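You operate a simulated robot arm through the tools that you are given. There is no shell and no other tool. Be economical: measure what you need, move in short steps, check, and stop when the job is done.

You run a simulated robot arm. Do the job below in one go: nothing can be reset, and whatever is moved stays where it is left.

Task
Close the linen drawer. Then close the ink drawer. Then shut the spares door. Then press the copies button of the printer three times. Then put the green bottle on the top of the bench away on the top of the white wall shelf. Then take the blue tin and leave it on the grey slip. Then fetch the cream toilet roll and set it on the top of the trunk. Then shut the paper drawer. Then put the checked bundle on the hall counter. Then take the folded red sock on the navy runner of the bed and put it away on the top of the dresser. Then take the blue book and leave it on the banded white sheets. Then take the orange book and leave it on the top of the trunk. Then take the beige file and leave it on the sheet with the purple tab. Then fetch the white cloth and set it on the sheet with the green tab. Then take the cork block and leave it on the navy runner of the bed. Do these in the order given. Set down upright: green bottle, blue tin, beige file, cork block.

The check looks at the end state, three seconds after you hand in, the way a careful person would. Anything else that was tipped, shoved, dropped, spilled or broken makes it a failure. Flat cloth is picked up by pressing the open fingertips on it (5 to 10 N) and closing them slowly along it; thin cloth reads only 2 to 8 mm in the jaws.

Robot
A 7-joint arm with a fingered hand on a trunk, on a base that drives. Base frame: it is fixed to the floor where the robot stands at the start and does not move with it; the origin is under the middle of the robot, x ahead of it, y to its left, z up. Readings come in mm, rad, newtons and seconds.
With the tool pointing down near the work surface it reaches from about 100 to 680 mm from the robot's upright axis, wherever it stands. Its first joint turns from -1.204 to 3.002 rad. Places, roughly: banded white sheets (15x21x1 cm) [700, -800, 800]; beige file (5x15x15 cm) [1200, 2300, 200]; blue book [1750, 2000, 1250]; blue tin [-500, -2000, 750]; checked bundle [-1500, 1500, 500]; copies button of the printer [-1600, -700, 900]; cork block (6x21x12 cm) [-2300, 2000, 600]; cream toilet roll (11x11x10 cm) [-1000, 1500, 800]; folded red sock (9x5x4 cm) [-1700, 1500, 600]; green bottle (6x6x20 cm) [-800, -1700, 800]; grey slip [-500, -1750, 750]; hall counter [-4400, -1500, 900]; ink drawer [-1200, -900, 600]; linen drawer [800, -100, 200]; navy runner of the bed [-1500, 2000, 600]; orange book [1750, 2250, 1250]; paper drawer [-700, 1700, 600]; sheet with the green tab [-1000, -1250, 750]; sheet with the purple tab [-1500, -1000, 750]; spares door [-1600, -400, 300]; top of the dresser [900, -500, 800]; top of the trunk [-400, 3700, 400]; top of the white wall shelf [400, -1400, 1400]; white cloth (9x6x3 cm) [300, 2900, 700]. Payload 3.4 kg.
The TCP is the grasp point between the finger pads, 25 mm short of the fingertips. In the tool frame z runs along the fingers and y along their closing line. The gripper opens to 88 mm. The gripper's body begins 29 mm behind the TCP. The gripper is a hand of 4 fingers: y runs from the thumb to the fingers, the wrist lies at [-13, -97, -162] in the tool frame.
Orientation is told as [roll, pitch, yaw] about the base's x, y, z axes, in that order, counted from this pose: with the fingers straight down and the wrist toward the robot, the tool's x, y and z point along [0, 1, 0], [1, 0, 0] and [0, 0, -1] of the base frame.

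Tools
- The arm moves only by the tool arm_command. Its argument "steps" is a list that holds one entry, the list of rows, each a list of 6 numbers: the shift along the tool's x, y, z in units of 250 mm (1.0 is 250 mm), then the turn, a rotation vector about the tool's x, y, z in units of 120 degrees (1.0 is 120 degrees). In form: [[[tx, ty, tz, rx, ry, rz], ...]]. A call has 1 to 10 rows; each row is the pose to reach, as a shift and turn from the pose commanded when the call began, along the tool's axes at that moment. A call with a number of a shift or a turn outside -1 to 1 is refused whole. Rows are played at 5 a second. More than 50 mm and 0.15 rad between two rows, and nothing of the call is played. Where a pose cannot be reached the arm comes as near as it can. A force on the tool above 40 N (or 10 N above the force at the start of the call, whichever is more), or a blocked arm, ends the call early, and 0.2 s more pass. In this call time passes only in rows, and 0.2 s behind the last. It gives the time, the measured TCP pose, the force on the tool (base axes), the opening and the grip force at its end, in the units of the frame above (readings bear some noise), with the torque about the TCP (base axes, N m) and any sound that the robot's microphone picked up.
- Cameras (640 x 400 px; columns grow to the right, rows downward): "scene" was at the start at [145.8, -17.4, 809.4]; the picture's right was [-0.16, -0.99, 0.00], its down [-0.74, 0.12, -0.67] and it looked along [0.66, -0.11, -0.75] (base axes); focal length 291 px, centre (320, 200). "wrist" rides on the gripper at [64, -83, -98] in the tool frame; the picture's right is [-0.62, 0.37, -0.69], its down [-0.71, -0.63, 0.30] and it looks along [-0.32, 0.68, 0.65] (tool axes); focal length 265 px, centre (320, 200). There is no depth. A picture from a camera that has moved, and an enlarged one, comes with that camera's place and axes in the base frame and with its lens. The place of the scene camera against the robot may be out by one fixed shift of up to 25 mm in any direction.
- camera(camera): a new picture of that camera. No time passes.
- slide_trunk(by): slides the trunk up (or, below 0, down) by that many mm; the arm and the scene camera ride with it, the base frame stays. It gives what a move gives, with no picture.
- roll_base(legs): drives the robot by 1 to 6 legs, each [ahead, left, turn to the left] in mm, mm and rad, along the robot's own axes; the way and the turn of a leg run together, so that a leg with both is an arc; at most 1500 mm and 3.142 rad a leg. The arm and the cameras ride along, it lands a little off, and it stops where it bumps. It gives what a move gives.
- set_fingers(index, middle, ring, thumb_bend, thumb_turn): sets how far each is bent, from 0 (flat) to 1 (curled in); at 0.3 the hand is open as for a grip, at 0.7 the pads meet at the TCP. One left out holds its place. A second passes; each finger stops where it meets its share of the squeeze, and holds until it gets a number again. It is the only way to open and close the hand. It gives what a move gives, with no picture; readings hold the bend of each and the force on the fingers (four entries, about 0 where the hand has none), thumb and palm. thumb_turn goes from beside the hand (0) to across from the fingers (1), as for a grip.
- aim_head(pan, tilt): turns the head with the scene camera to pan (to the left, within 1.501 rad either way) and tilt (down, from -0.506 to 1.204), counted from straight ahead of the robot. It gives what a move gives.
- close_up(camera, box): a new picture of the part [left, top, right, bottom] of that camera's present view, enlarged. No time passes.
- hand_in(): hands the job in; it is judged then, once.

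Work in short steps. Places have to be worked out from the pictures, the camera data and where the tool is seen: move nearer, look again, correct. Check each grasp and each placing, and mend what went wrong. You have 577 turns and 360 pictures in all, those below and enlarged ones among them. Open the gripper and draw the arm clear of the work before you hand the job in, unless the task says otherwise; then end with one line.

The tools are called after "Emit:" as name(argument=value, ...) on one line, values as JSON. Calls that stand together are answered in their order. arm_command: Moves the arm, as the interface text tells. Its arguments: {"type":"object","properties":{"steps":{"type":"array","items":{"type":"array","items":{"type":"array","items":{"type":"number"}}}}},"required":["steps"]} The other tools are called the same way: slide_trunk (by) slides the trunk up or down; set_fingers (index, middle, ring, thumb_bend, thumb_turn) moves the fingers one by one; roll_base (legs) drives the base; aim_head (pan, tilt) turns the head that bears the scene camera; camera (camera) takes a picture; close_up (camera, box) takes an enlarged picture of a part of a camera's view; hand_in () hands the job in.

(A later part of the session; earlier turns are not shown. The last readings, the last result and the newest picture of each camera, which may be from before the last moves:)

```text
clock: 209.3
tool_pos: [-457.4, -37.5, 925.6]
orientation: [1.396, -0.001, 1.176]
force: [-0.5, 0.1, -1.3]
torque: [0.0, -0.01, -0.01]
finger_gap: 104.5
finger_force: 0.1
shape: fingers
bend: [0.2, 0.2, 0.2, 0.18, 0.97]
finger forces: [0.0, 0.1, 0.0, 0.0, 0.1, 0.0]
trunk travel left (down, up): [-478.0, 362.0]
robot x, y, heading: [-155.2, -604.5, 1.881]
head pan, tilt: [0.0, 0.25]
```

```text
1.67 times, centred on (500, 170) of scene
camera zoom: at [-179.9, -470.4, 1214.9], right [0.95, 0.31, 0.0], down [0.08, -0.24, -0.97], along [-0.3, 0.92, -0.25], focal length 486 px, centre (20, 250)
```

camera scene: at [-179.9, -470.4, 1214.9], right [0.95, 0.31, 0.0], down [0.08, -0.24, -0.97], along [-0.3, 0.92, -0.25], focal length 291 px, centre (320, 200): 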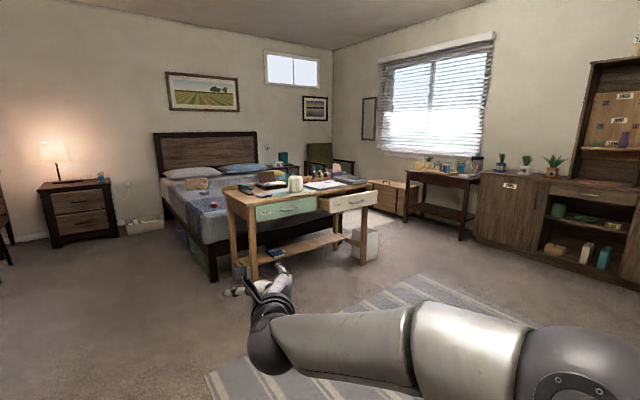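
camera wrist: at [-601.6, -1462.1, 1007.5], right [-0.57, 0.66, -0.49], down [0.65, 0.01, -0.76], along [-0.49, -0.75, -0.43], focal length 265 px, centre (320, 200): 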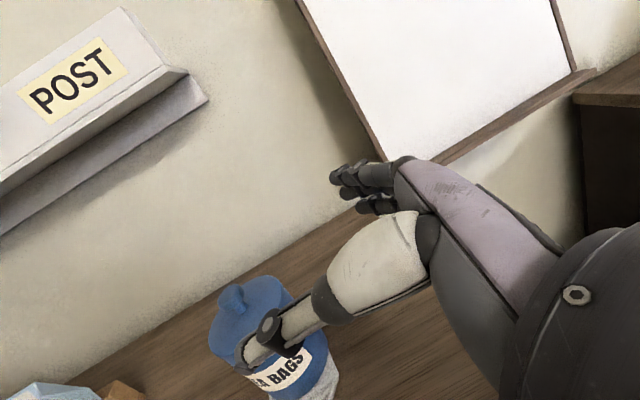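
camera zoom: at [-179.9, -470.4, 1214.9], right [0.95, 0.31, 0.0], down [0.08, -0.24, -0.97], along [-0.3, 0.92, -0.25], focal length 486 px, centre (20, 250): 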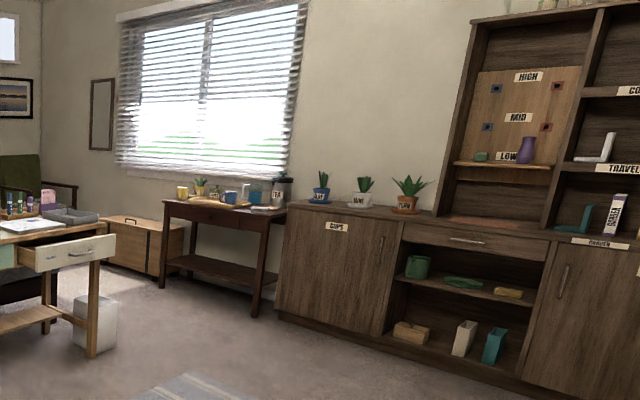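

I drive toward the table and turn a bit to face it.

Emit:
roll_base(legs=[[1250, 30, 0], [0, 0, 0.3]])

Emit:
camera(camera="scene")

```text
clock: 216.6
tool_pos: [-1031.6, 1041.2, 927.1]
orientation: [1.393, 0.001, 1.484]
force: [-0.6, -0.3, 1.0]
torque: [-0.03, -0.01, -0.03]
finger_gap: 104.5
finger_force: 0.0
shape: fingers
bend: [0.2, 0.2, 0.2, 0.18, 0.97]
finger forces: [0.0, 0.1, 0.1, 0.0, 0.0, 0.0]
trunk travel left (down, up): [-478.0, 362.0]
robot x, y, heading: [-573.1, 596.0, 2.189]
head pan, tilt: [0.0, 0.25]
```

```text
240 pictures are left
camera scene: at [-637.3, 705.3, 1214.9], right [0.82, 0.58, 0.0], down [0.14, -0.2, -0.97], along [-0.56, 0.79, -0.25], focal length 291 px, centre (320, 200)
```

scene: 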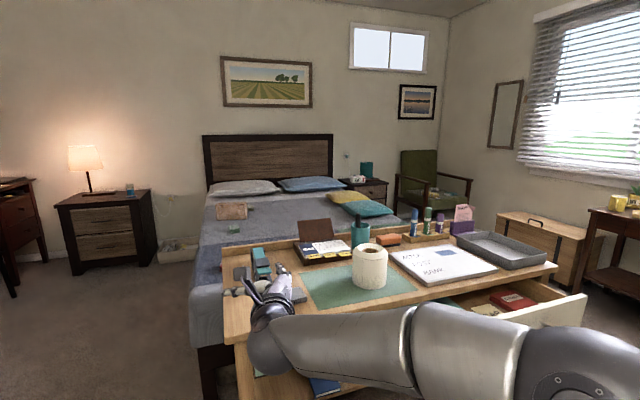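

The table is aligned with the room; the roll sits about 106 mm behind its front edge. I zoom in to see the roll's hole and neighbours.

Emit:
close_up(camera="scene", box=[220, 190, 600, 400])

Emit:
camera(camera="wrist")

```text
1.68 times, centred on (410, 295) of scene
camera zoom: at [-637.3, 705.3, 1214.9], right [0.82, 0.58, 0.0], down [0.14, -0.2, -0.97], along [-0.56, 0.79, -0.25], focal length 491 px, centre (168, 40)
```

zoom: 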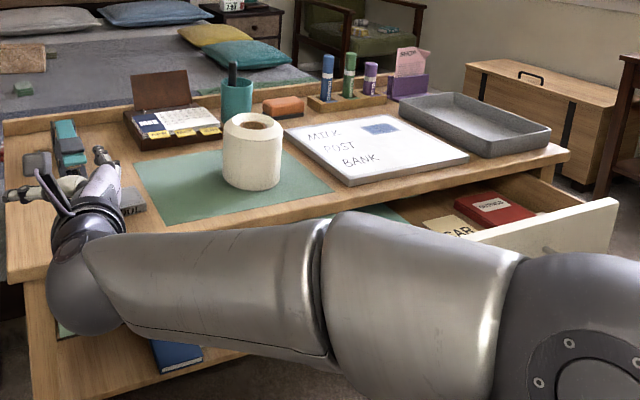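

```text
238 pictures are left
camera wrist: at [-954.6, 949.9, 1007.6], right [0.82, 0.3, -0.49], down [-0.23, -0.61, -0.76], along [-0.53, 0.73, -0.43], focal length 265 px, centre (320, 200)
```

wrist: 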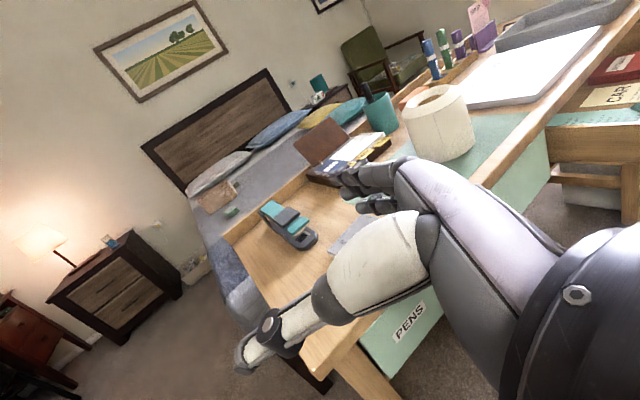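

I look closely at the roll's core.

Emit:
close_up(camera="wrist", box=[380, 60, 500, 180])

Emit:
set_fingers(index=0.05, middle=0.05, ring=0.05, thumb_bend=0.05)

```text
3.33 times, centred on (440, 120) of wrist
camera zoom: at [-954.6, 949.9, 1007.6], right [0.82, 0.3, -0.49], down [-0.23, -0.61, -0.76], along [-0.53, 0.73, -0.43], focal length 885 px, centre (-80, 467)
```

zoom: 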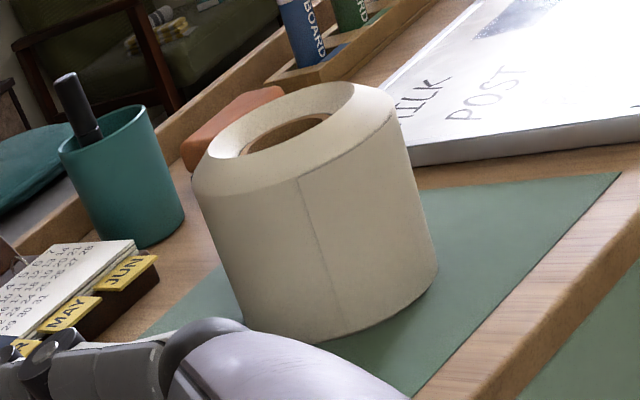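

```text
clock: 217.6
tool_pos: [-1031.2, 1040.9, 927.1]
orientation: [1.394, 0.0, 1.483]
force: [-0.6, -0.4, 0.8]
torque: [-0.01, -0.04, 0.01]
finger_gap: 126.3
finger_force: 0.0
shape: fingers
bend: [0.05, 0.05, 0.05, 0.05, 0.96]
finger forces: [0.0, 0.0, 0.0, 0.0, 0.0, 0.0]
trunk travel left (down, up): [-478.0, 362.0]
robot x, y, heading: [-570.3, 594.7, 2.19]
head pan, tilt: [0.0, 0.25]
```

The core is a real hole roughly 45–50 mm wide: the thumb can go in it with the fingers outside. I back off and turn the hand to point down again.

Emit:
roll_base(legs=[[-300, 0, 0.346]])

Emit:
arm_command(steps=[[[0, 0, -0.1, 0, 0.042, 0], [0, 0, -0.2, 0, 0.083, 0]]])

Emit:
arm_command(steps=[[[0, 0, 0, -0.07, 0, 0], [0, 0, 0, -0.14, 0, 0], [0, 0, 0, -0.21, 0, 0], [0, 0, 0, -0.28, 0, 0], [0, 0, 0, -0.35, 0, 0], [0, 0, 0, -0.4, 0, 0]]])

Emit:
arm_command(steps=[[[0, 0, 0, 0.041, -0.041, -0.041], [0, 0, 0, 0.082, -0.082, -0.082], [0, 0, 0, 0.123, -0.123, -0.123], [0, 0, 0, 0.164, -0.164, -0.164], [0, 0, 0, 0.205, -0.205, -0.205], [0, 0, 0, 0.246, -0.246, -0.246], [0, 0, 0, 0.287, -0.287, -0.287]]])

Emit:
arm_command(steps=[[[0, 0, 0, 0.041, -0.041, -0.041], [0, 0, 0, 0.082, -0.082, -0.082], [0, 0, 0, 0.123, -0.123, -0.123], [0, 0, 0, 0.164, -0.164, -0.164], [0, 0, 0, 0.205, -0.205, -0.205], [0, 0, 0, 0.246, -0.246, -0.246], [0, 0, 0, 0.287, -0.287, -0.287]]])

```text
clock: 219.7
tool_pos: [-941.2, 639.9, 926.7]
orientation: [1.393, -0.002, 1.838]
force: [0.3, 0.1, 0.2]
torque: [-0.01, 0.02, 0.01]
finger_gap: 126.2
finger_force: 0.0
shape: fingers
bend: [0.05, 0.05, 0.05, 0.05, 0.96]
finger forces: [0.1, 0.1, 0.0, 0.0, 0.0, 0.1]
trunk travel left (down, up): [-478.0, 362.0]
robot x, y, heading: [-351.5, 382.6, 2.539]
head pan, tilt: [0.0, 0.25]
```

```text
clock: 220.3
tool_pos: [-893.2, 653.7, 936.9]
orientation: [1.569, 0.001, 1.838]
force: [0.6, -0.8, -1.2]
torque: [0.01, 0.02, 0.01]
finger_gap: 126.6
finger_force: 0.0
shape: fingers
bend: [0.05, 0.05, 0.05, 0.05, 0.96]
finger forces: [0.0, 0.1, 0.0, 0.0, 0.0, 0.1]
trunk travel left (down, up): [-478.0, 362.0]
robot x, y, heading: [-358.8, 378.8, 2.535]
head pan, tilt: [0.0, 0.25]
```

```text
clock: 221.7
tool_pos: [-894.0, 653.5, 936.6]
orientation: [1.571, -0.002, 0.996]
force: [0.0, -0.2, 0.4]
torque: [0.0, 0.01, 0.03]
finger_gap: 126.5
finger_force: 0.1
shape: fingers
bend: [0.05, 0.05, 0.05, 0.05, 0.96]
finger forces: [0.1, 0.0, 0.0, 0.0, 0.1, 0.0]
trunk travel left (down, up): [-478.0, 362.0]
robot x, y, heading: [-353.5, 382.5, 2.542]
head pan, tilt: [0.0, 0.25]
```

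```text
clock: 223.3
tool_pos: [-892.4, 653.5, 934.8]
orientation: [0.786, -0.339, 1.782]
force: [0.0, 0.9, 0.4]
torque: [0.0, 0.01, 0.02]
finger_gap: 126.5
finger_force: 0.1
shape: fingers
bend: [0.05, 0.05, 0.05, 0.05, 0.96]
finger forces: [0.0, 0.0, 0.0, 0.0, 0.0, 0.0]
trunk travel left (down, up): [-478.0, 362.0]
robot x, y, heading: [-353.1, 381.5, 2.543]
head pan, tilt: [0.0, 0.25]
```

```text
clock: 224.9
tool_pos: [-893.1, 652.6, 934.4]
orientation: [0.005, -0.001, 2.563]
force: [0.2, -0.1, 0.4]
torque: [-0.01, 0.0, 0.01]
finger_gap: 126.6
finger_force: 0.1
shape: fingers
bend: [0.05, 0.05, 0.05, 0.05, 0.96]
finger forces: [0.0, 0.0, 0.1, 0.0, 0.1, 0.0]
trunk travel left (down, up): [-478.0, 362.0]
robot x, y, heading: [-351.6, 379.9, 2.537]
head pan, tilt: [0.0, 0.25]
```

The hand points down again. I move right to line up with the roll, then ahead part-way, and look.

Emit:
roll_base(legs=[[0, -577, 0], [380, 0, 0]])

Emit:
aim_head(pan=0.1, tilt=0.6)

Emit:
camera(camera="scene")

Emit:
camera(camera="wrist")

```text
clock: 230.2
tool_pos: [-878.5, 1338.6, 934.9]
orientation: [0.005, -0.005, 2.567]
force: [0.3, -0.2, 0.3]
torque: [-0.01, 0.0, 0.0]
finger_gap: 126.4
finger_force: 0.1
shape: fingers
bend: [0.05, 0.05, 0.05, 0.05, 0.96]
finger forces: [0.0, 0.0, 0.0, 0.1, 0.0, 0.1]
trunk travel left (down, up): [-478.0, 362.0]
robot x, y, heading: [-342.6, 1064.1, 2.545]
head pan, tilt: [0.0, 0.25]
```

```text
clock: 231.0
tool_pos: [-879.1, 1338.0, 936.2]
orientation: [0.006, -0.004, 2.565]
force: [0.9, -0.4, -0.1]
torque: [0.0, 0.02, -0.04]
finger_gap: 126.5
finger_force: 0.1
shape: fingers
bend: [0.05, 0.05, 0.05, 0.05, 0.96]
finger forces: [0.0, 0.0, 0.0, 0.1, 0.0, 0.0]
trunk travel left (down, up): [-478.0, 362.0]
robot x, y, heading: [-338.1, 1066.1, 2.546]
head pan, tilt: [0.099, 0.6]
```

```text
236 pictures are left
camera scene: at [-439.9, 1132.2, 1182.8], right [0.48, 0.88, 0.0], down [0.5, -0.27, -0.83], along [-0.73, 0.39, -0.56], focal length 291 px, centre (320, 200)
```

scene: 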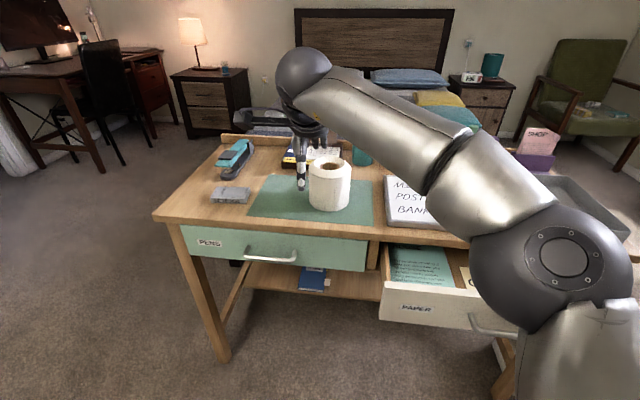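

```text
235 pictures are left
camera wrist: at [-843.3, 1239.3, 1033.9], right [0.03, 0.72, 0.69], down [0.92, 0.25, -0.31], along [-0.4, 0.64, -0.65], focal length 265 px, centre (320, 200)
```

wrist: 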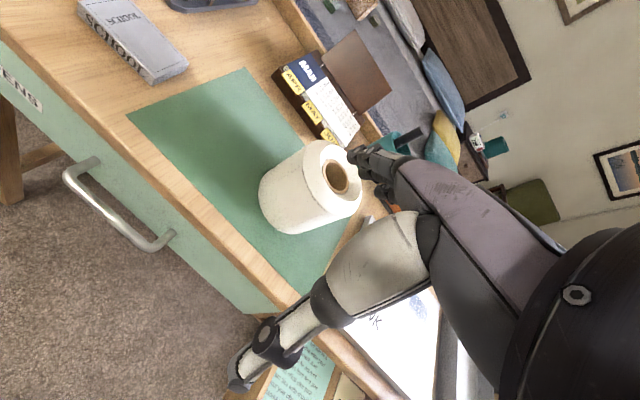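

Hole centre triangulates to about (-1004,1461), top z≈838. I set the fingers for the pinch, drive closer and look again.

Emit:
set_fingers(index=0.3, middle=0.3, ring=0.3, thumb_bend=0.3, thumb_turn=1.0)

Emit:
roll_base(legs=[[165, -33, 0]])

Emit:
camera(camera="wrist")

Emit:
close_up(camera="scene", box=[200, 80, 480, 260])

```text
clock: 232.0
tool_pos: [-879.1, 1339.1, 934.1]
orientation: [0.006, -0.005, 2.565]
force: [-0.6, 0.2, 0.8]
torque: [-0.01, 0.0, 0.0]
finger_gap: 85.1
finger_force: 0.1
shape: fingers
bend: [0.3, 0.3, 0.3, 0.3, 0.97]
finger forces: [0.0, 0.0, 0.1, 0.0, 0.0, 0.0]
trunk travel left (down, up): [-478.0, 362.0]
robot x, y, heading: [-334.7, 1066.9, 2.546]
head pan, tilt: [0.099, 0.6]
```

```text
clock: 233.5
tool_pos: [-998.8, 1460.7, 935.8]
orientation: [0.006, -0.003, 2.565]
force: [-0.6, 1.1, 0.9]
torque: [0.02, -0.04, -0.03]
finger_gap: 85.4
finger_force: 0.1
shape: fingers
bend: [0.3, 0.3, 0.3, 0.3, 0.97]
finger forces: [0.0, 0.0, 0.0, 0.1, 0.0, 0.1]
trunk travel left (down, up): [-478.0, 362.0]
robot x, y, heading: [-456.1, 1189.3, 2.545]
head pan, tilt: [0.099, 0.6]
```

```text
234 pictures are left
camera wrist: at [-963.9, 1360.9, 1033.6], right [0.03, 0.72, 0.69], down [0.92, 0.26, -0.31], along [-0.4, 0.64, -0.65], focal length 265 px, centre (320, 200)
```

wrist: 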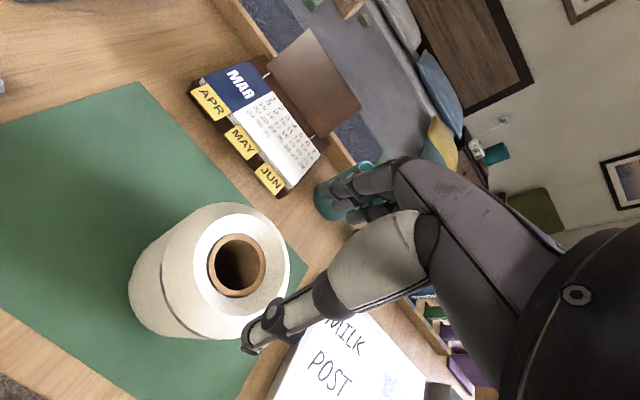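

```text
2.22 times, centred on (340, 170) of scene
camera zoom: at [-560.4, 1254.3, 1182.6], right [0.48, 0.88, 0.0], down [0.5, -0.27, -0.82], along [-0.72, 0.39, -0.57], focal length 647 px, centre (276, 267)
```

zoom: 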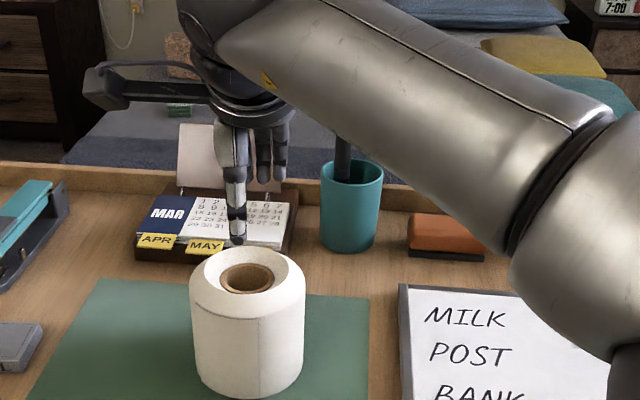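

The hole is at (-1002,1461), directly under the TCP. I move 45 mm forward so the thumb is over the hole, and lower to just above the rim.

Emit:
arm_command(steps=[[[0.004, 0.09, 0, 0, 0, 0], [0.004, 0.18, 0, 0, 0, 0], [0.004, 0.18, 0.14, 0, 0, 0], [0.004, 0.18, 0.25, 0, 0, 0]]])

Emit:
camera(camera="wrist")

Emit:
close_up(camera="scene", box=[200, 80, 480, 260])

```text
clock: 234.5
tool_pos: [-1038.7, 1484.2, 874.0]
orientation: [0.004, -0.005, 2.567]
force: [0.0, -0.7, -0.6]
torque: [0.01, 0.03, -0.02]
finger_gap: 85.0
finger_force: 0.1
shape: fingers
bend: [0.3, 0.3, 0.3, 0.3, 0.97]
finger forces: [0.1, 0.1, 0.0, 0.0, 0.0, 0.1]
out of reach, approached as far as the arm can: row 2
trunk travel left (down, up): [-478.0, 362.0]
robot x, y, heading: [-457.4, 1187.1, 2.541]
head pan, tilt: [0.099, 0.6]
```

```text
232 pictures are left
camera wrist: at [-1002.9, 1384.6, 972.4], right [0.03, 0.72, 0.69], down [0.92, 0.26, -0.31], along [-0.4, 0.64, -0.65], focal length 265 px, centre (320, 200)
```

wrist: 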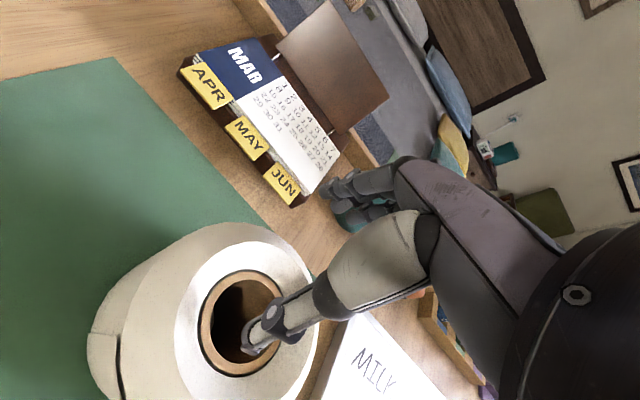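

```text
2.22 times, centred on (340, 170) of scene
camera zoom: at [-559.9, 1254.0, 1182.7], right [0.48, 0.88, 0.0], down [0.5, -0.27, -0.82], along [-0.73, 0.39, -0.57], focal length 647 px, centre (276, 267)
```

zoom: 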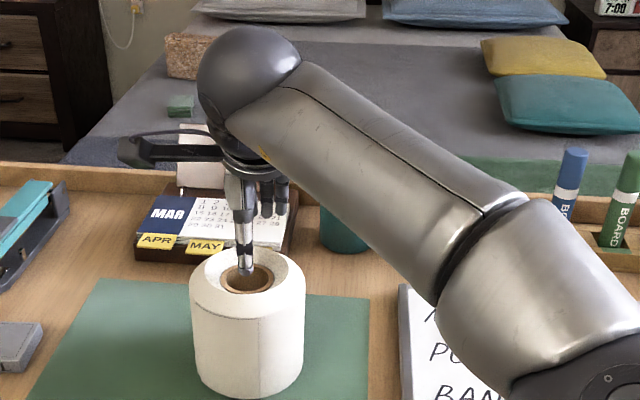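

The thumb is nearly over the hole, about 12 mm too near. I correct and lower another 22 mm, checking force.

Emit:
arm_command(steps=[[[0.012, 0.046, 0, 0, 0, 0], [0.012, 0.046, 0.03, 0, 0, 0], [0.012, 0.046, 0.06, 0, 0, 0]]])

Emit:
camera(camera="wrist")

```text
clock: 235.3
tool_pos: [-1048.9, 1487.8, 858.3]
orientation: [0.005, -0.004, 2.566]
force: [-0.2, -0.3, -0.7]
torque: [0.01, 0.01, 0.01]
finger_gap: 85.1
finger_force: 0.0
shape: fingers
bend: [0.3, 0.3, 0.3, 0.3, 0.97]
finger forces: [0.0, 0.1, 0.1, 0.0, 0.0, 0.1]
trunk travel left (down, up): [-478.0, 362.0]
robot x, y, heading: [-459.1, 1187.6, 2.547]
head pan, tilt: [0.099, 0.6]
```

```text
230 pictures are left
camera wrist: at [-1014.2, 1387.8, 957.3], right [0.03, 0.72, 0.69], down [0.92, 0.26, -0.31], along [-0.4, 0.64, -0.65], focal length 265 px, centre (320, 200)
```

wrist: 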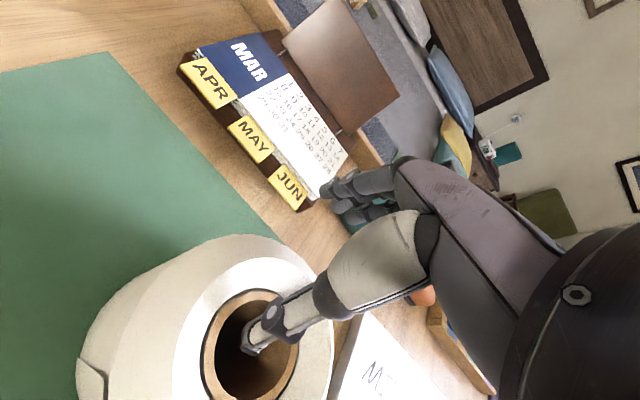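

The thumb is centred in the hole. I lower 18 mm more and close the grip on the wall.

Emit:
arm_command(steps=[[[0, 0, 0.025, 0, 0, 0], [0, 0, 0.05, 0, 0, 0], [0, 0, 0.075, 0, 0, 0]]])

Emit:
set_fingers(index=0.45, middle=0.45, ring=0.45, thumb_bend=0.42)

Emit:
camera(camera="wrist")

```text
clock: 236.1
tool_pos: [-1049.3, 1488.5, 839.4]
orientation: [0.005, -0.006, 2.568]
force: [0.1, 0.5, -0.2]
torque: [0.01, 0.03, -0.04]
finger_gap: 85.4
finger_force: 0.4
shape: fingers
bend: [0.3, 0.3, 0.3, 0.3, 0.97]
finger forces: [0.0, 0.1, 0.1, 0.0, 0.2, 0.0]
trunk travel left (down, up): [-478.0, 362.0]
robot x, y, heading: [-455.7, 1188.2, 2.543]
head pan, tilt: [0.099, 0.6]
```

```text
clock: 237.1
tool_pos: [-1050.4, 1486.6, 838.8]
orientation: [0.006, -0.005, 2.566]
force: [0.3, 0.2, -0.5]
torque: [0.02, -0.02, -0.02]
finger_gap: 56.4
finger_force: 0.1
shape: fingers
bend: [0.45, 0.45, 0.45, 0.42, 0.99]
finger forces: [0.0, 0.0, 0.1, 0.0, 0.1, 0.1]
trunk travel left (down, up): [-478.0, 362.0]
robot x, y, heading: [-459.7, 1187.2, 2.544]
head pan, tilt: [0.099, 0.6]
```

```text
229 pictures are left
camera wrist: at [-1014.0, 1387.3, 937.9], right [0.03, 0.72, 0.69], down [0.92, 0.26, -0.31], along [-0.4, 0.64, -0.65], focal length 265 px, centre (320, 200)
```

wrist: 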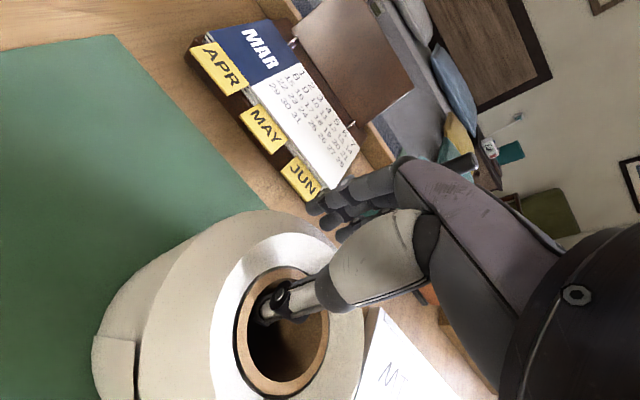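

Thumb is inside; no contact yet at 56 mm. I close further.

Emit:
set_fingers(index=0.65, middle=0.65, ring=0.65, thumb_bend=0.55)

Emit:
camera(camera="wrist")

```text
clock: 238.1
tool_pos: [-1048.8, 1488.3, 839.6]
orientation: [0.006, -0.005, 2.565]
force: [0.0, 0.0, 0.6]
torque: [0.0, -0.01, -0.03]
finger_gap: 25.0
finger_force: 1.7
shape: fingers
bend: [0.62, 0.65, 0.65, 0.53, 1.0]
finger forces: [1.5, 0.1, 0.1, 0.0, 1.5, 0.0]
trunk travel left (down, up): [-478.0, 362.0]
robot x, y, heading: [-459.6, 1187.7, 2.545]
head pan, tilt: [0.099, 0.6]
```

```text
228 pictures are left
camera wrist: at [-1014.0, 1387.3, 937.9], right [0.03, 0.72, 0.69], down [0.92, 0.26, -0.31], along [-0.4, 0.64, -0.65], focal length 265 px, centre (320, 200)
```

wrist: 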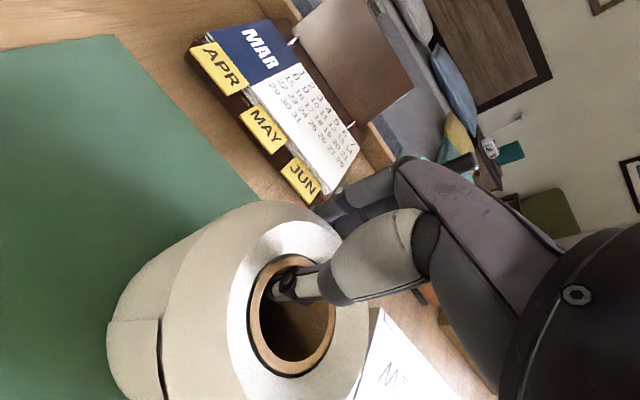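

The wall (25 mm) is pinched. I squeeze more and lift by trunk.

Emit:
set_fingers(index=0.8, middle=0.8, ring=0.8, thumb_bend=0.7)

Emit:
slide_trunk(by=30)

Emit:
camera(camera="wrist")

Emit:
close_up(camera="scene", box=[200, 80, 480, 260])

```text
clock: 239.1
tool_pos: [-1049.5, 1485.9, 840.0]
orientation: [0.004, -0.004, 2.567]
force: [-0.2, -0.6, 0.5]
torque: [0.03, 0.03, -0.02]
finger_gap: 22.8
finger_force: 20.1
shape: fingers
bend: [0.72, 0.75, 0.78, 0.54, 0.98]
finger forces: [6.2, 7.2, 6.6, 0.1, 20.3, 0.0]
trunk travel left (down, up): [-478.0, 362.0]
robot x, y, heading: [-460.5, 1186.9, 2.543]
head pan, tilt: [0.099, 0.6]
```

```text
clock: 239.8
tool_pos: [-1050.1, 1485.5, 869.4]
orientation: [0.006, -0.005, 2.565]
force: [0.5, -0.1, -1.3]
torque: [0.0, 0.06, -0.02]
finger_gap: 22.6
finger_force: 20.0
shape: fingers
bend: [0.72, 0.75, 0.78, 0.54, 0.98]
finger forces: [6.4, 7.2, 6.6, 0.0, 20.4, 0.1]
trunk travel left (down, up): [-508.0, 332.0]
robot x, y, heading: [-456.5, 1186.4, 2.543]
head pan, tilt: [0.099, 0.6]
```

```text
227 pictures are left
camera wrist: at [-1014.2, 1387.5, 967.8], right [0.03, 0.72, 0.69], down [0.92, 0.26, -0.31], along [-0.4, 0.64, -0.65], focal length 265 px, centre (320, 200)
```

wrist: 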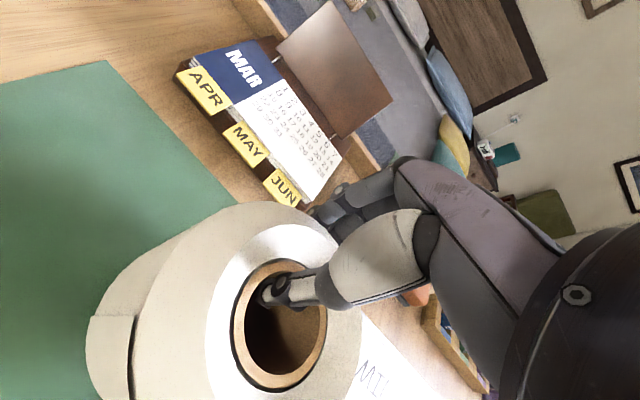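

```text
2.22 times, centred on (340, 170) of scene
camera zoom: at [-560.2, 1254.0, 1212.7], right [0.48, 0.88, 0.0], down [0.5, -0.27, -0.82], along [-0.72, 0.39, -0.57], focal length 647 px, centre (276, 267)
```

zoom: 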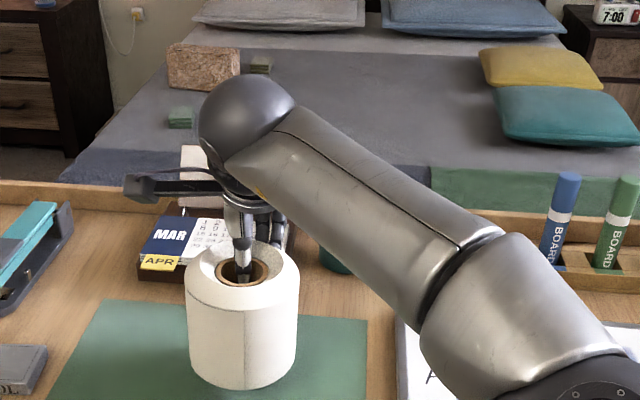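

The roll is held securely. I back away from the table and turn right toward the chest.

Emit:
slide_trunk(by=60)

Emit:
roll_base(legs=[[-400, 0, 0], [0, 0, -1.578], [850, 0, 0]])

Emit:
aim_head(pan=0.5, tilt=0.3)

Emit:
camera(camera="scene")

```text
clock: 240.8
tool_pos: [-1049.6, 1486.7, 928.6]
orientation: [0.005, -0.005, 2.566]
force: [-0.1, 1.1, -1.1]
torque: [0.02, 0.06, -0.01]
finger_gap: 22.7
finger_force: 20.5
shape: fingers
bend: [0.72, 0.75, 0.78, 0.54, 0.98]
finger forces: [6.4, 7.1, 6.7, 0.1, 20.3, 0.0]
trunk travel left (down, up): [-568.0, 272.0]
robot x, y, heading: [-459.5, 1186.5, 2.546]
head pan, tilt: [0.099, 0.6]
```

```text
clock: 251.2
tool_pos: [651.5, 2246.7, 928.2]
orientation: [0.003, -0.003, 0.99]
force: [1.0, -0.4, -0.9]
torque: [0.03, -0.02, 0.01]
finger_gap: 22.7
finger_force: 18.5
shape: fingers
bend: [0.73, 0.75, 0.78, 0.54, 0.98]
finger forces: [6.3, 6.7, 5.8, 0.1, 18.7, 0.0]
trunk travel left (down, up): [-568.0, 272.0]
robot x, y, heading: [351.8, 1658.5, 0.966]
head pan, tilt: [0.099, 0.6]
```

```text
clock: 252.1
tool_pos: [650.8, 2246.2, 928.9]
orientation: [0.007, -0.006, 0.992]
force: [0.5, 0.3, -1.9]
torque: [0.04, -0.04, 0.02]
finger_gap: 22.6
finger_force: 18.6
shape: fingers
bend: [0.73, 0.75, 0.78, 0.54, 0.98]
finger forces: [6.1, 6.7, 5.8, 0.0, 18.9, 0.0]
trunk travel left (down, up): [-568.0, 272.0]
robot x, y, heading: [353.7, 1655.9, 0.963]
head pan, tilt: [0.499, 0.3]
```

```text
225 pictures are left
camera scene: at [406.1, 1787.7, 1300.1], right [0.99, -0.1, 0.0], down [-0.03, -0.29, -0.95], along [0.1, 0.95, -0.3], focal length 291 px, centre (320, 200)
```

scene: 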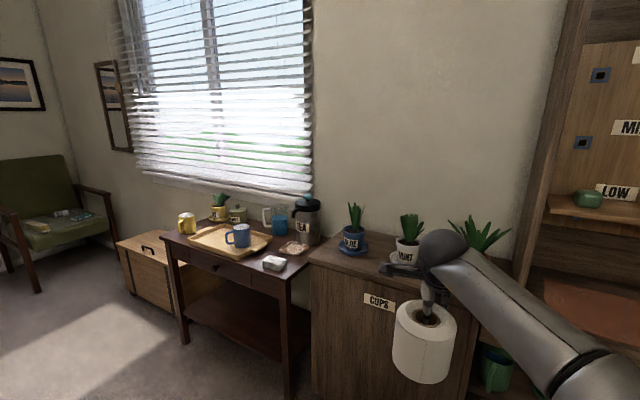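

I can see the chest (front edge about 2640 along my heading), the side table and its items. I drive through the corridor: ahead 236, then left 1690.

Emit:
roll_base(legs=[[236, 0, 0], [0, 850, 0], [0, 840, 0]])

Emit:
aim_head(pan=0.1, tilt=0.55)

Emit:
camera(camera="scene")

Emit:
camera(camera="wrist")

```text
clock: 262.1
tool_pos: [-606.5, 3412.4, 929.3]
orientation: [0.006, -0.005, 0.979]
force: [-0.3, -0.9, -0.5]
torque: [0.04, -0.04, 0.0]
finger_gap: 22.4
finger_force: 18.7
shape: fingers
bend: [0.73, 0.75, 0.78, 0.54, 0.98]
finger forces: [6.2, 6.7, 5.9, 0.0, 18.8, 0.0]
trunk travel left (down, up): [-568.0, 272.0]
robot x, y, heading: [-914.2, 2824.6, 0.953]
head pan, tilt: [0.499, 0.3]
```

```text
clock: 263.0
tool_pos: [-608.2, 3412.3, 929.4]
orientation: [0.006, -0.006, 0.976]
force: [-0.1, 0.2, -0.8]
torque: [0.0, -0.05, 0.01]
finger_gap: 22.3
finger_force: 18.7
shape: fingers
bend: [0.73, 0.75, 0.78, 0.54, 0.98]
finger forces: [6.2, 6.7, 5.8, 0.0, 18.7, 0.1]
trunk travel left (down, up): [-568.0, 272.0]
robot x, y, heading: [-919.6, 2824.8, 0.955]
head pan, tilt: [0.099, 0.55]
```

```text
224 pictures are left
camera scene: at [-825.1, 2941.2, 1277.3], right [0.87, -0.49, 0.0], down [-0.26, -0.45, -0.85], along [0.42, 0.74, -0.52], focal length 291 px, centre (320, 200)
```

scene: 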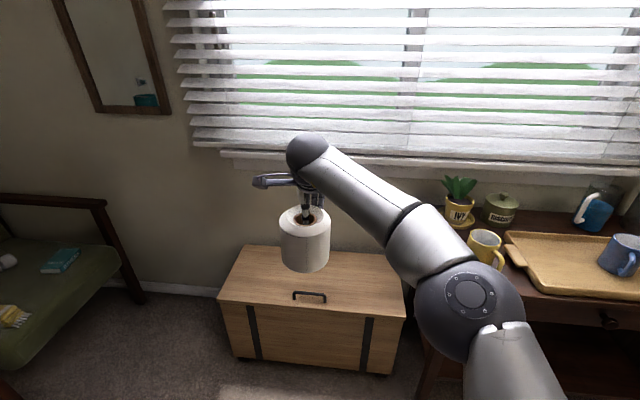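

```text
223 pictures are left
camera wrist: at [-707.4, 3377.7, 1027.8], right [0.72, -0.05, 0.69], down [0.24, -0.92, -0.31], along [0.65, 0.39, -0.65], focal length 265 px, centre (320, 200)
```

wrist: 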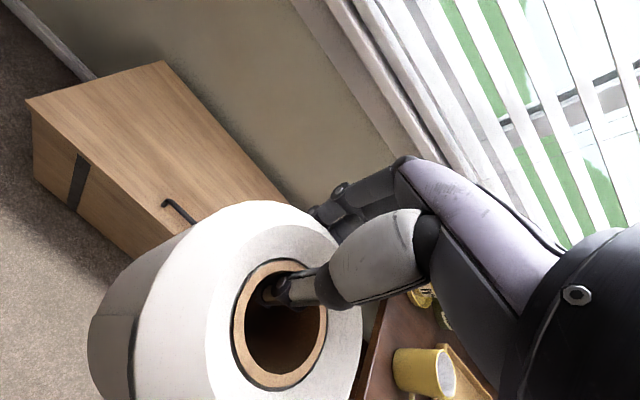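

The chest top spans about 670×300 mm at z≈400. I move to hold the roll over its left part, leaving room for the book.

Emit:
roll_base(legs=[[0, 182, 0], [350, 0, 0]])

Emit:
slide_trunk(by=-380)

Emit:
camera(camera="scene")

Emit:
camera(camera="wrist")

```text
clock: 266.4
tool_pos: [-561.6, 3805.8, 928.5]
orientation: [0.004, -0.004, 0.985]
force: [0.4, 0.7, -1.2]
torque: [0.02, -0.02, 0.0]
finger_gap: 22.4
finger_force: 19.0
shape: fingers
bend: [0.73, 0.75, 0.78, 0.54, 0.98]
finger forces: [6.2, 6.5, 5.9, 0.1, 18.8, 0.0]
trunk travel left (down, up): [-568.0, 272.0]
robot x, y, heading: [-863.3, 3217.4, 0.961]
head pan, tilt: [0.099, 0.55]
```

```text
clock: 270.0
tool_pos: [-561.7, 3804.2, 549.4]
orientation: [0.005, -0.005, 0.987]
force: [0.3, -0.2, -0.8]
torque: [0.03, -0.03, 0.0]
finger_gap: 22.3
finger_force: 18.8
shape: fingers
bend: [0.73, 0.75, 0.78, 0.54, 0.98]
finger forces: [6.4, 6.6, 6.0, 0.0, 18.8, 0.0]
trunk travel left (down, up): [-188.0, 652.0]
robot x, y, heading: [-866.7, 3215.8, 0.965]
head pan, tilt: [0.099, 0.55]
```

```text
222 pictures are left
camera scene: at [-774.6, 3332.7, 897.2], right [0.87, -0.48, 0.0], down [-0.25, -0.46, -0.85], along [0.41, 0.75, -0.52], focal length 291 px, centre (320, 200)
```

scene: 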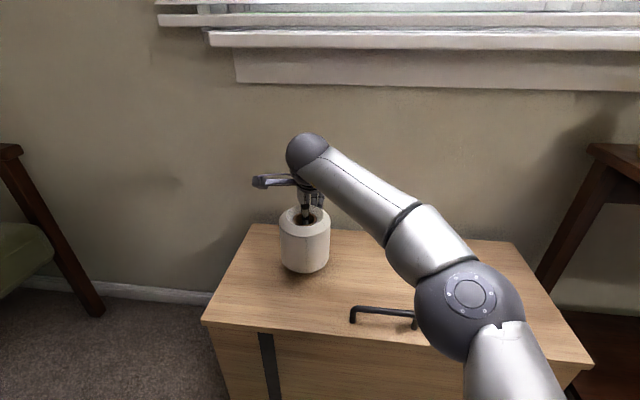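

```text
221 pictures are left
camera wrist: at [-661.1, 3770.4, 647.8], right [0.72, -0.04, 0.69], down [0.25, -0.92, -0.31], along [0.65, 0.4, -0.65], focal length 265 px, centre (320, 200)
```

wrist: 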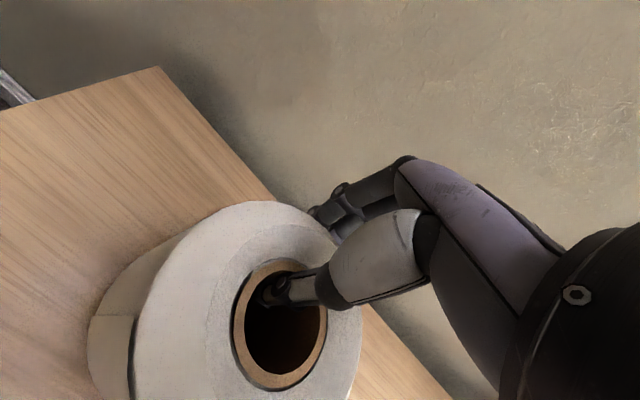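

The roll is over the chest top. I lower in steps.

Emit:
slide_trunk(by=-38)

Emit:
slide_trunk(by=-8)

```text
clock: 270.9
tool_pos: [-560.2, 3803.9, 515.5]
orientation: [0.007, -0.012, 0.985]
force: [2.0, 8.2, 17.8]
torque: [-0.11, -0.07, 0.06]
finger_gap: 22.4
finger_force: 23.3
shape: fingers
bend: [0.73, 0.76, 0.79, 0.54, 0.98]
finger forces: [6.6, 9.8, 10.2, 0.1, 20.1, 0.0]
trunk travel left (down, up): [-150.0, 690.0]
robot x, y, heading: [-865.9, 3217.8, 0.966]
head pan, tilt: [0.099, 0.55]
```

```text
clock: 271.4
tool_pos: [-562.3, 3804.2, 507.3]
orientation: [0.008, -0.014, 0.985]
force: [0.6, 3.0, 26.4]
torque: [-0.05, -0.19, 0.03]
finger_gap: 21.3
finger_force: 26.9
shape: fingers
bend: [0.74, 0.76, 0.79, 0.55, 0.97]
finger forces: [8.7, 10.6, 8.8, 0.1, 25.4, 0.0]
trunk travel left (down, up): [-142.0, 698.0]
robot x, y, heading: [-861.2, 3215.2, 0.966]
head pan, tilt: [0.099, 0.55]
```

Contact came a bit early; I relieve the pressure by raising 9 mm, then release.

Emit:
slide_trunk(by=9)

Emit:
camera(camera="scene")

```text
clock: 272.0
tool_pos: [-561.5, 3806.1, 509.2]
orientation: [0.005, 0.001, 0.989]
force: [1.2, 0.8, -0.5]
torque: [0.08, -0.09, 0.0]
finger_gap: 21.2
finger_force: 19.3
shape: fingers
bend: [0.73, 0.76, 0.79, 0.55, 0.97]
finger forces: [6.3, 6.5, 6.4, 0.0, 18.9, 0.0]
trunk travel left (down, up): [-151.0, 689.0]
robot x, y, heading: [-865.9, 3218.8, 0.964]
head pan, tilt: [0.099, 0.55]
```

```text
220 pictures are left
camera scene: at [-774.7, 3332.5, 860.0], right [0.87, -0.48, 0.0], down [-0.25, -0.46, -0.85], along [0.41, 0.75, -0.52], focal length 291 px, centre (320, 200)
```

scene: 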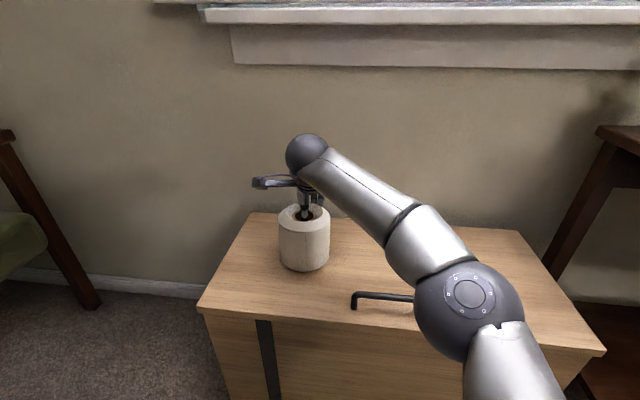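

The roll rests on the chest. I open the pinch and lift out.

Emit:
set_fingers(index=0.45, middle=0.45, ring=0.45, thumb_bend=0.43)

Emit:
slide_trunk(by=120)

Emit:
camera(camera="scene")

```text
clock: 273.0
tool_pos: [-561.4, 3804.0, 511.9]
orientation: [0.006, -0.004, 0.987]
force: [0.3, -0.1, -1.0]
torque: [0.0, 0.01, 0.03]
finger_gap: 54.4
finger_force: 0.4
shape: fingers
bend: [0.45, 0.45, 0.45, 0.43, 0.99]
finger forces: [0.0, 0.0, 0.1, 0.0, 0.2, 0.1]
trunk travel left (down, up): [-151.0, 689.0]
robot x, y, heading: [-864.8, 3220.3, 0.962]
head pan, tilt: [0.099, 0.55]
```

```text
clock: 274.5
tool_pos: [-562.2, 3805.7, 632.3]
orientation: [0.004, -0.004, 0.986]
force: [-0.3, -0.9, -0.5]
torque: [-0.01, 0.02, -0.02]
finger_gap: 54.5
finger_force: 0.0
shape: fingers
bend: [0.45, 0.45, 0.45, 0.43, 0.99]
finger forces: [0.0, 0.0, 0.0, 0.0, 0.0, 0.0]
trunk travel left (down, up): [-271.0, 569.0]
robot x, y, heading: [-863.3, 3214.3, 0.968]
head pan, tilt: [0.099, 0.55]
```

```text
219 pictures are left
camera scene: at [-774.6, 3332.6, 980.2], right [0.87, -0.48, 0.0], down [-0.25, -0.46, -0.85], along [0.41, 0.75, -0.52], focal length 291 px, centre (320, 200)
```

scene: 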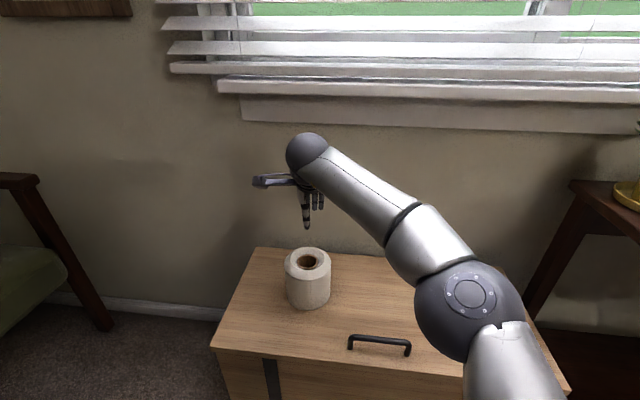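

The roll stands on the chest. Next the paper drawer: I drive back through the corridor, and face the table at its drawer.

Emit:
slide_trunk(by=200)

Emit:
roll_base(legs=[[-355, 0, 0], [0, -930, 0], [0, -930, 0], [0, 0, 1.571], [0, 730, 0]])

Emit:
aim_head(pan=0.0, tilt=0.55)

Emit:
camera(camera="scene")

```text
clock: 276.7
tool_pos: [-561.4, 3805.6, 832.1]
orientation: [0.006, -0.006, 0.986]
force: [-0.5, 0.3, 0.0]
torque: [0.01, 0.02, 0.01]
finger_gap: 54.6
finger_force: 0.0
shape: fingers
bend: [0.45, 0.45, 0.45, 0.43, 0.99]
finger forces: [0.1, 0.0, 0.0, 0.1, 0.0, 0.1]
trunk travel left (down, up): [-471.0, 369.0]
robot x, y, heading: [-864.9, 3218.2, 0.966]
head pan, tilt: [0.099, 0.55]
```

```text
clock: 295.4
tool_pos: [-535.7, 1530.9, 832.6]
orientation: [0.006, -0.006, 2.58]
force: [0.0, 0.1, 0.4]
torque: [0.02, 0.0, 0.0]
finger_gap: 54.5
finger_force: 0.1
shape: fingers
bend: [0.45, 0.45, 0.45, 0.43, 0.99]
finger forces: [0.0, 0.0, 0.0, 0.0, 0.1, 0.1]
trunk travel left (down, up): [-471.0, 369.0]
robot x, y, heading: [60.9, 1236.0, 2.556]
head pan, tilt: [0.099, 0.55]
```

```text
clock: 296.1
tool_pos: [-536.1, 1530.5, 832.7]
orientation: [0.004, -0.005, 2.58]
force: [1.1, -0.4, 0.5]
torque: [-0.01, 0.01, -0.01]
finger_gap: 54.3
finger_force: 0.1
shape: fingers
bend: [0.45, 0.45, 0.45, 0.43, 0.99]
finger forces: [0.0, 0.1, 0.0, 0.0, 0.1, 0.1]
trunk travel left (down, up): [-471.0, 369.0]
robot x, y, heading: [57.5, 1240.9, 2.559]
head pan, tilt: [0.0, 0.55]
```

```text
218 pictures are left
camera scene: at [-40.7, 1313.2, 1180.2], right [0.55, 0.84, 0.0], down [0.44, -0.29, -0.85], along [-0.71, 0.47, -0.52], focal length 291 px, centre (320, 200)
```

scene: 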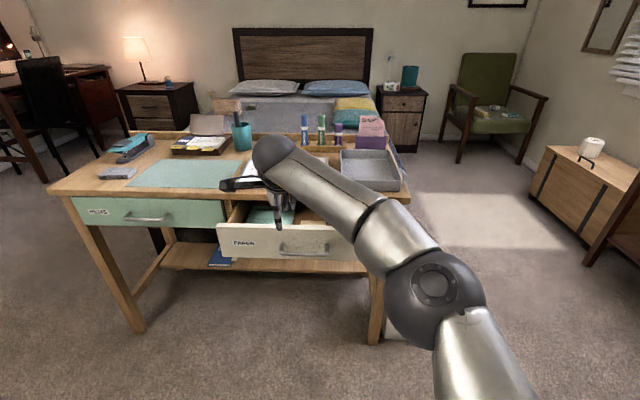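

I can see the paper drawer's handle near e≈1008. I back off, open the fingers, and lower to handle height.

Emit:
roll_base(legs=[[-130, -45, 0]])

Emit:
set_fingers(index=0.3, middle=0.3, ring=0.3, thumb_bend=0.3)

Emit:
slide_trunk(by=-160)

Emit:
camera(camera="wrist")

Emit:
camera(camera="scene")

```text
clock: 297.4
tool_pos: [-400.4, 1497.1, 833.1]
orientation: [0.005, -0.005, 2.579]
force: [0.2, 0.0, 0.7]
torque: [0.03, -0.05, -0.04]
finger_gap: 54.5
finger_force: 0.1
shape: fingers
bend: [0.45, 0.45, 0.45, 0.43, 0.99]
finger forces: [0.0, 0.1, 0.0, 0.1, 0.1, 0.0]
trunk travel left (down, up): [-471.0, 369.0]
robot x, y, heading: [189.1, 1207.3, 2.557]
head pan, tilt: [0.0, 0.55]
```

```text
clock: 298.4
tool_pos: [-402.2, 1498.6, 832.4]
orientation: [0.005, -0.006, 2.577]
force: [-0.2, -1.1, 0.7]
torque: [0.0, 0.02, 0.0]
finger_gap: 84.6
finger_force: 0.0
shape: fingers
bend: [0.3, 0.3, 0.3, 0.3, 0.98]
finger forces: [0.0, 0.1, 0.1, 0.0, 0.0, 0.0]
trunk travel left (down, up): [-471.0, 369.0]
robot x, y, heading: [191.5, 1205.1, 2.561]
head pan, tilt: [0.0, 0.55]
```

```text
clock: 300.2
tool_pos: [-400.6, 1498.4, 672.8]
orientation: [0.005, -0.007, 2.58]
force: [1.0, -0.6, -0.6]
torque: [0.02, -0.01, -0.02]
finger_gap: 84.4
finger_force: 0.1
shape: fingers
bend: [0.3, 0.3, 0.3, 0.3, 0.98]
finger forces: [0.0, 0.1, 0.0, 0.1, 0.0, 0.1]
trunk travel left (down, up): [-311.0, 529.0]
robot x, y, heading: [189.5, 1206.0, 2.558]
head pan, tilt: [0.0, 0.55]
```

```text
217 pictures are left
camera wrist: at [-365.3, 1398.9, 771.0], right [0.02, 0.72, 0.69], down [0.91, 0.27, -0.31], along [-0.41, 0.64, -0.65], focal length 265 px, centre (320, 200)
```

wrist: 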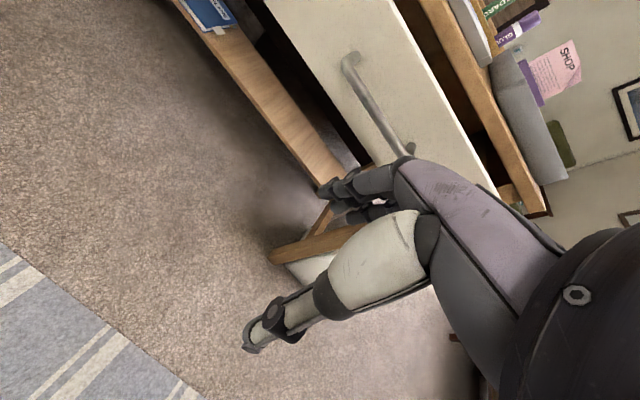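

```text
216 pictures are left
camera scene: at [93.6, 1279.0, 1020.3], right [0.55, 0.83, 0.0], down [0.44, -0.29, -0.85], along [-0.71, 0.47, -0.52], focal length 291 px, centre (320, 200)
```

scene: 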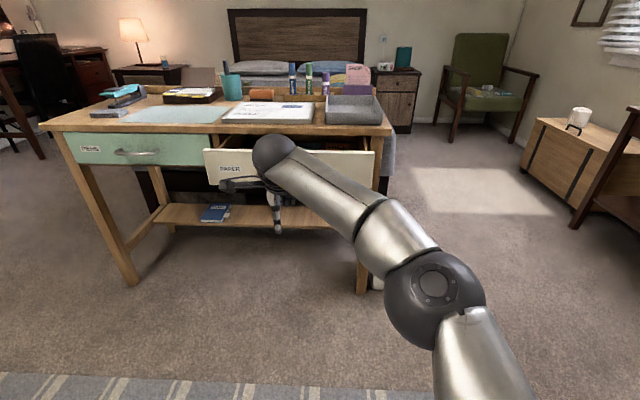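

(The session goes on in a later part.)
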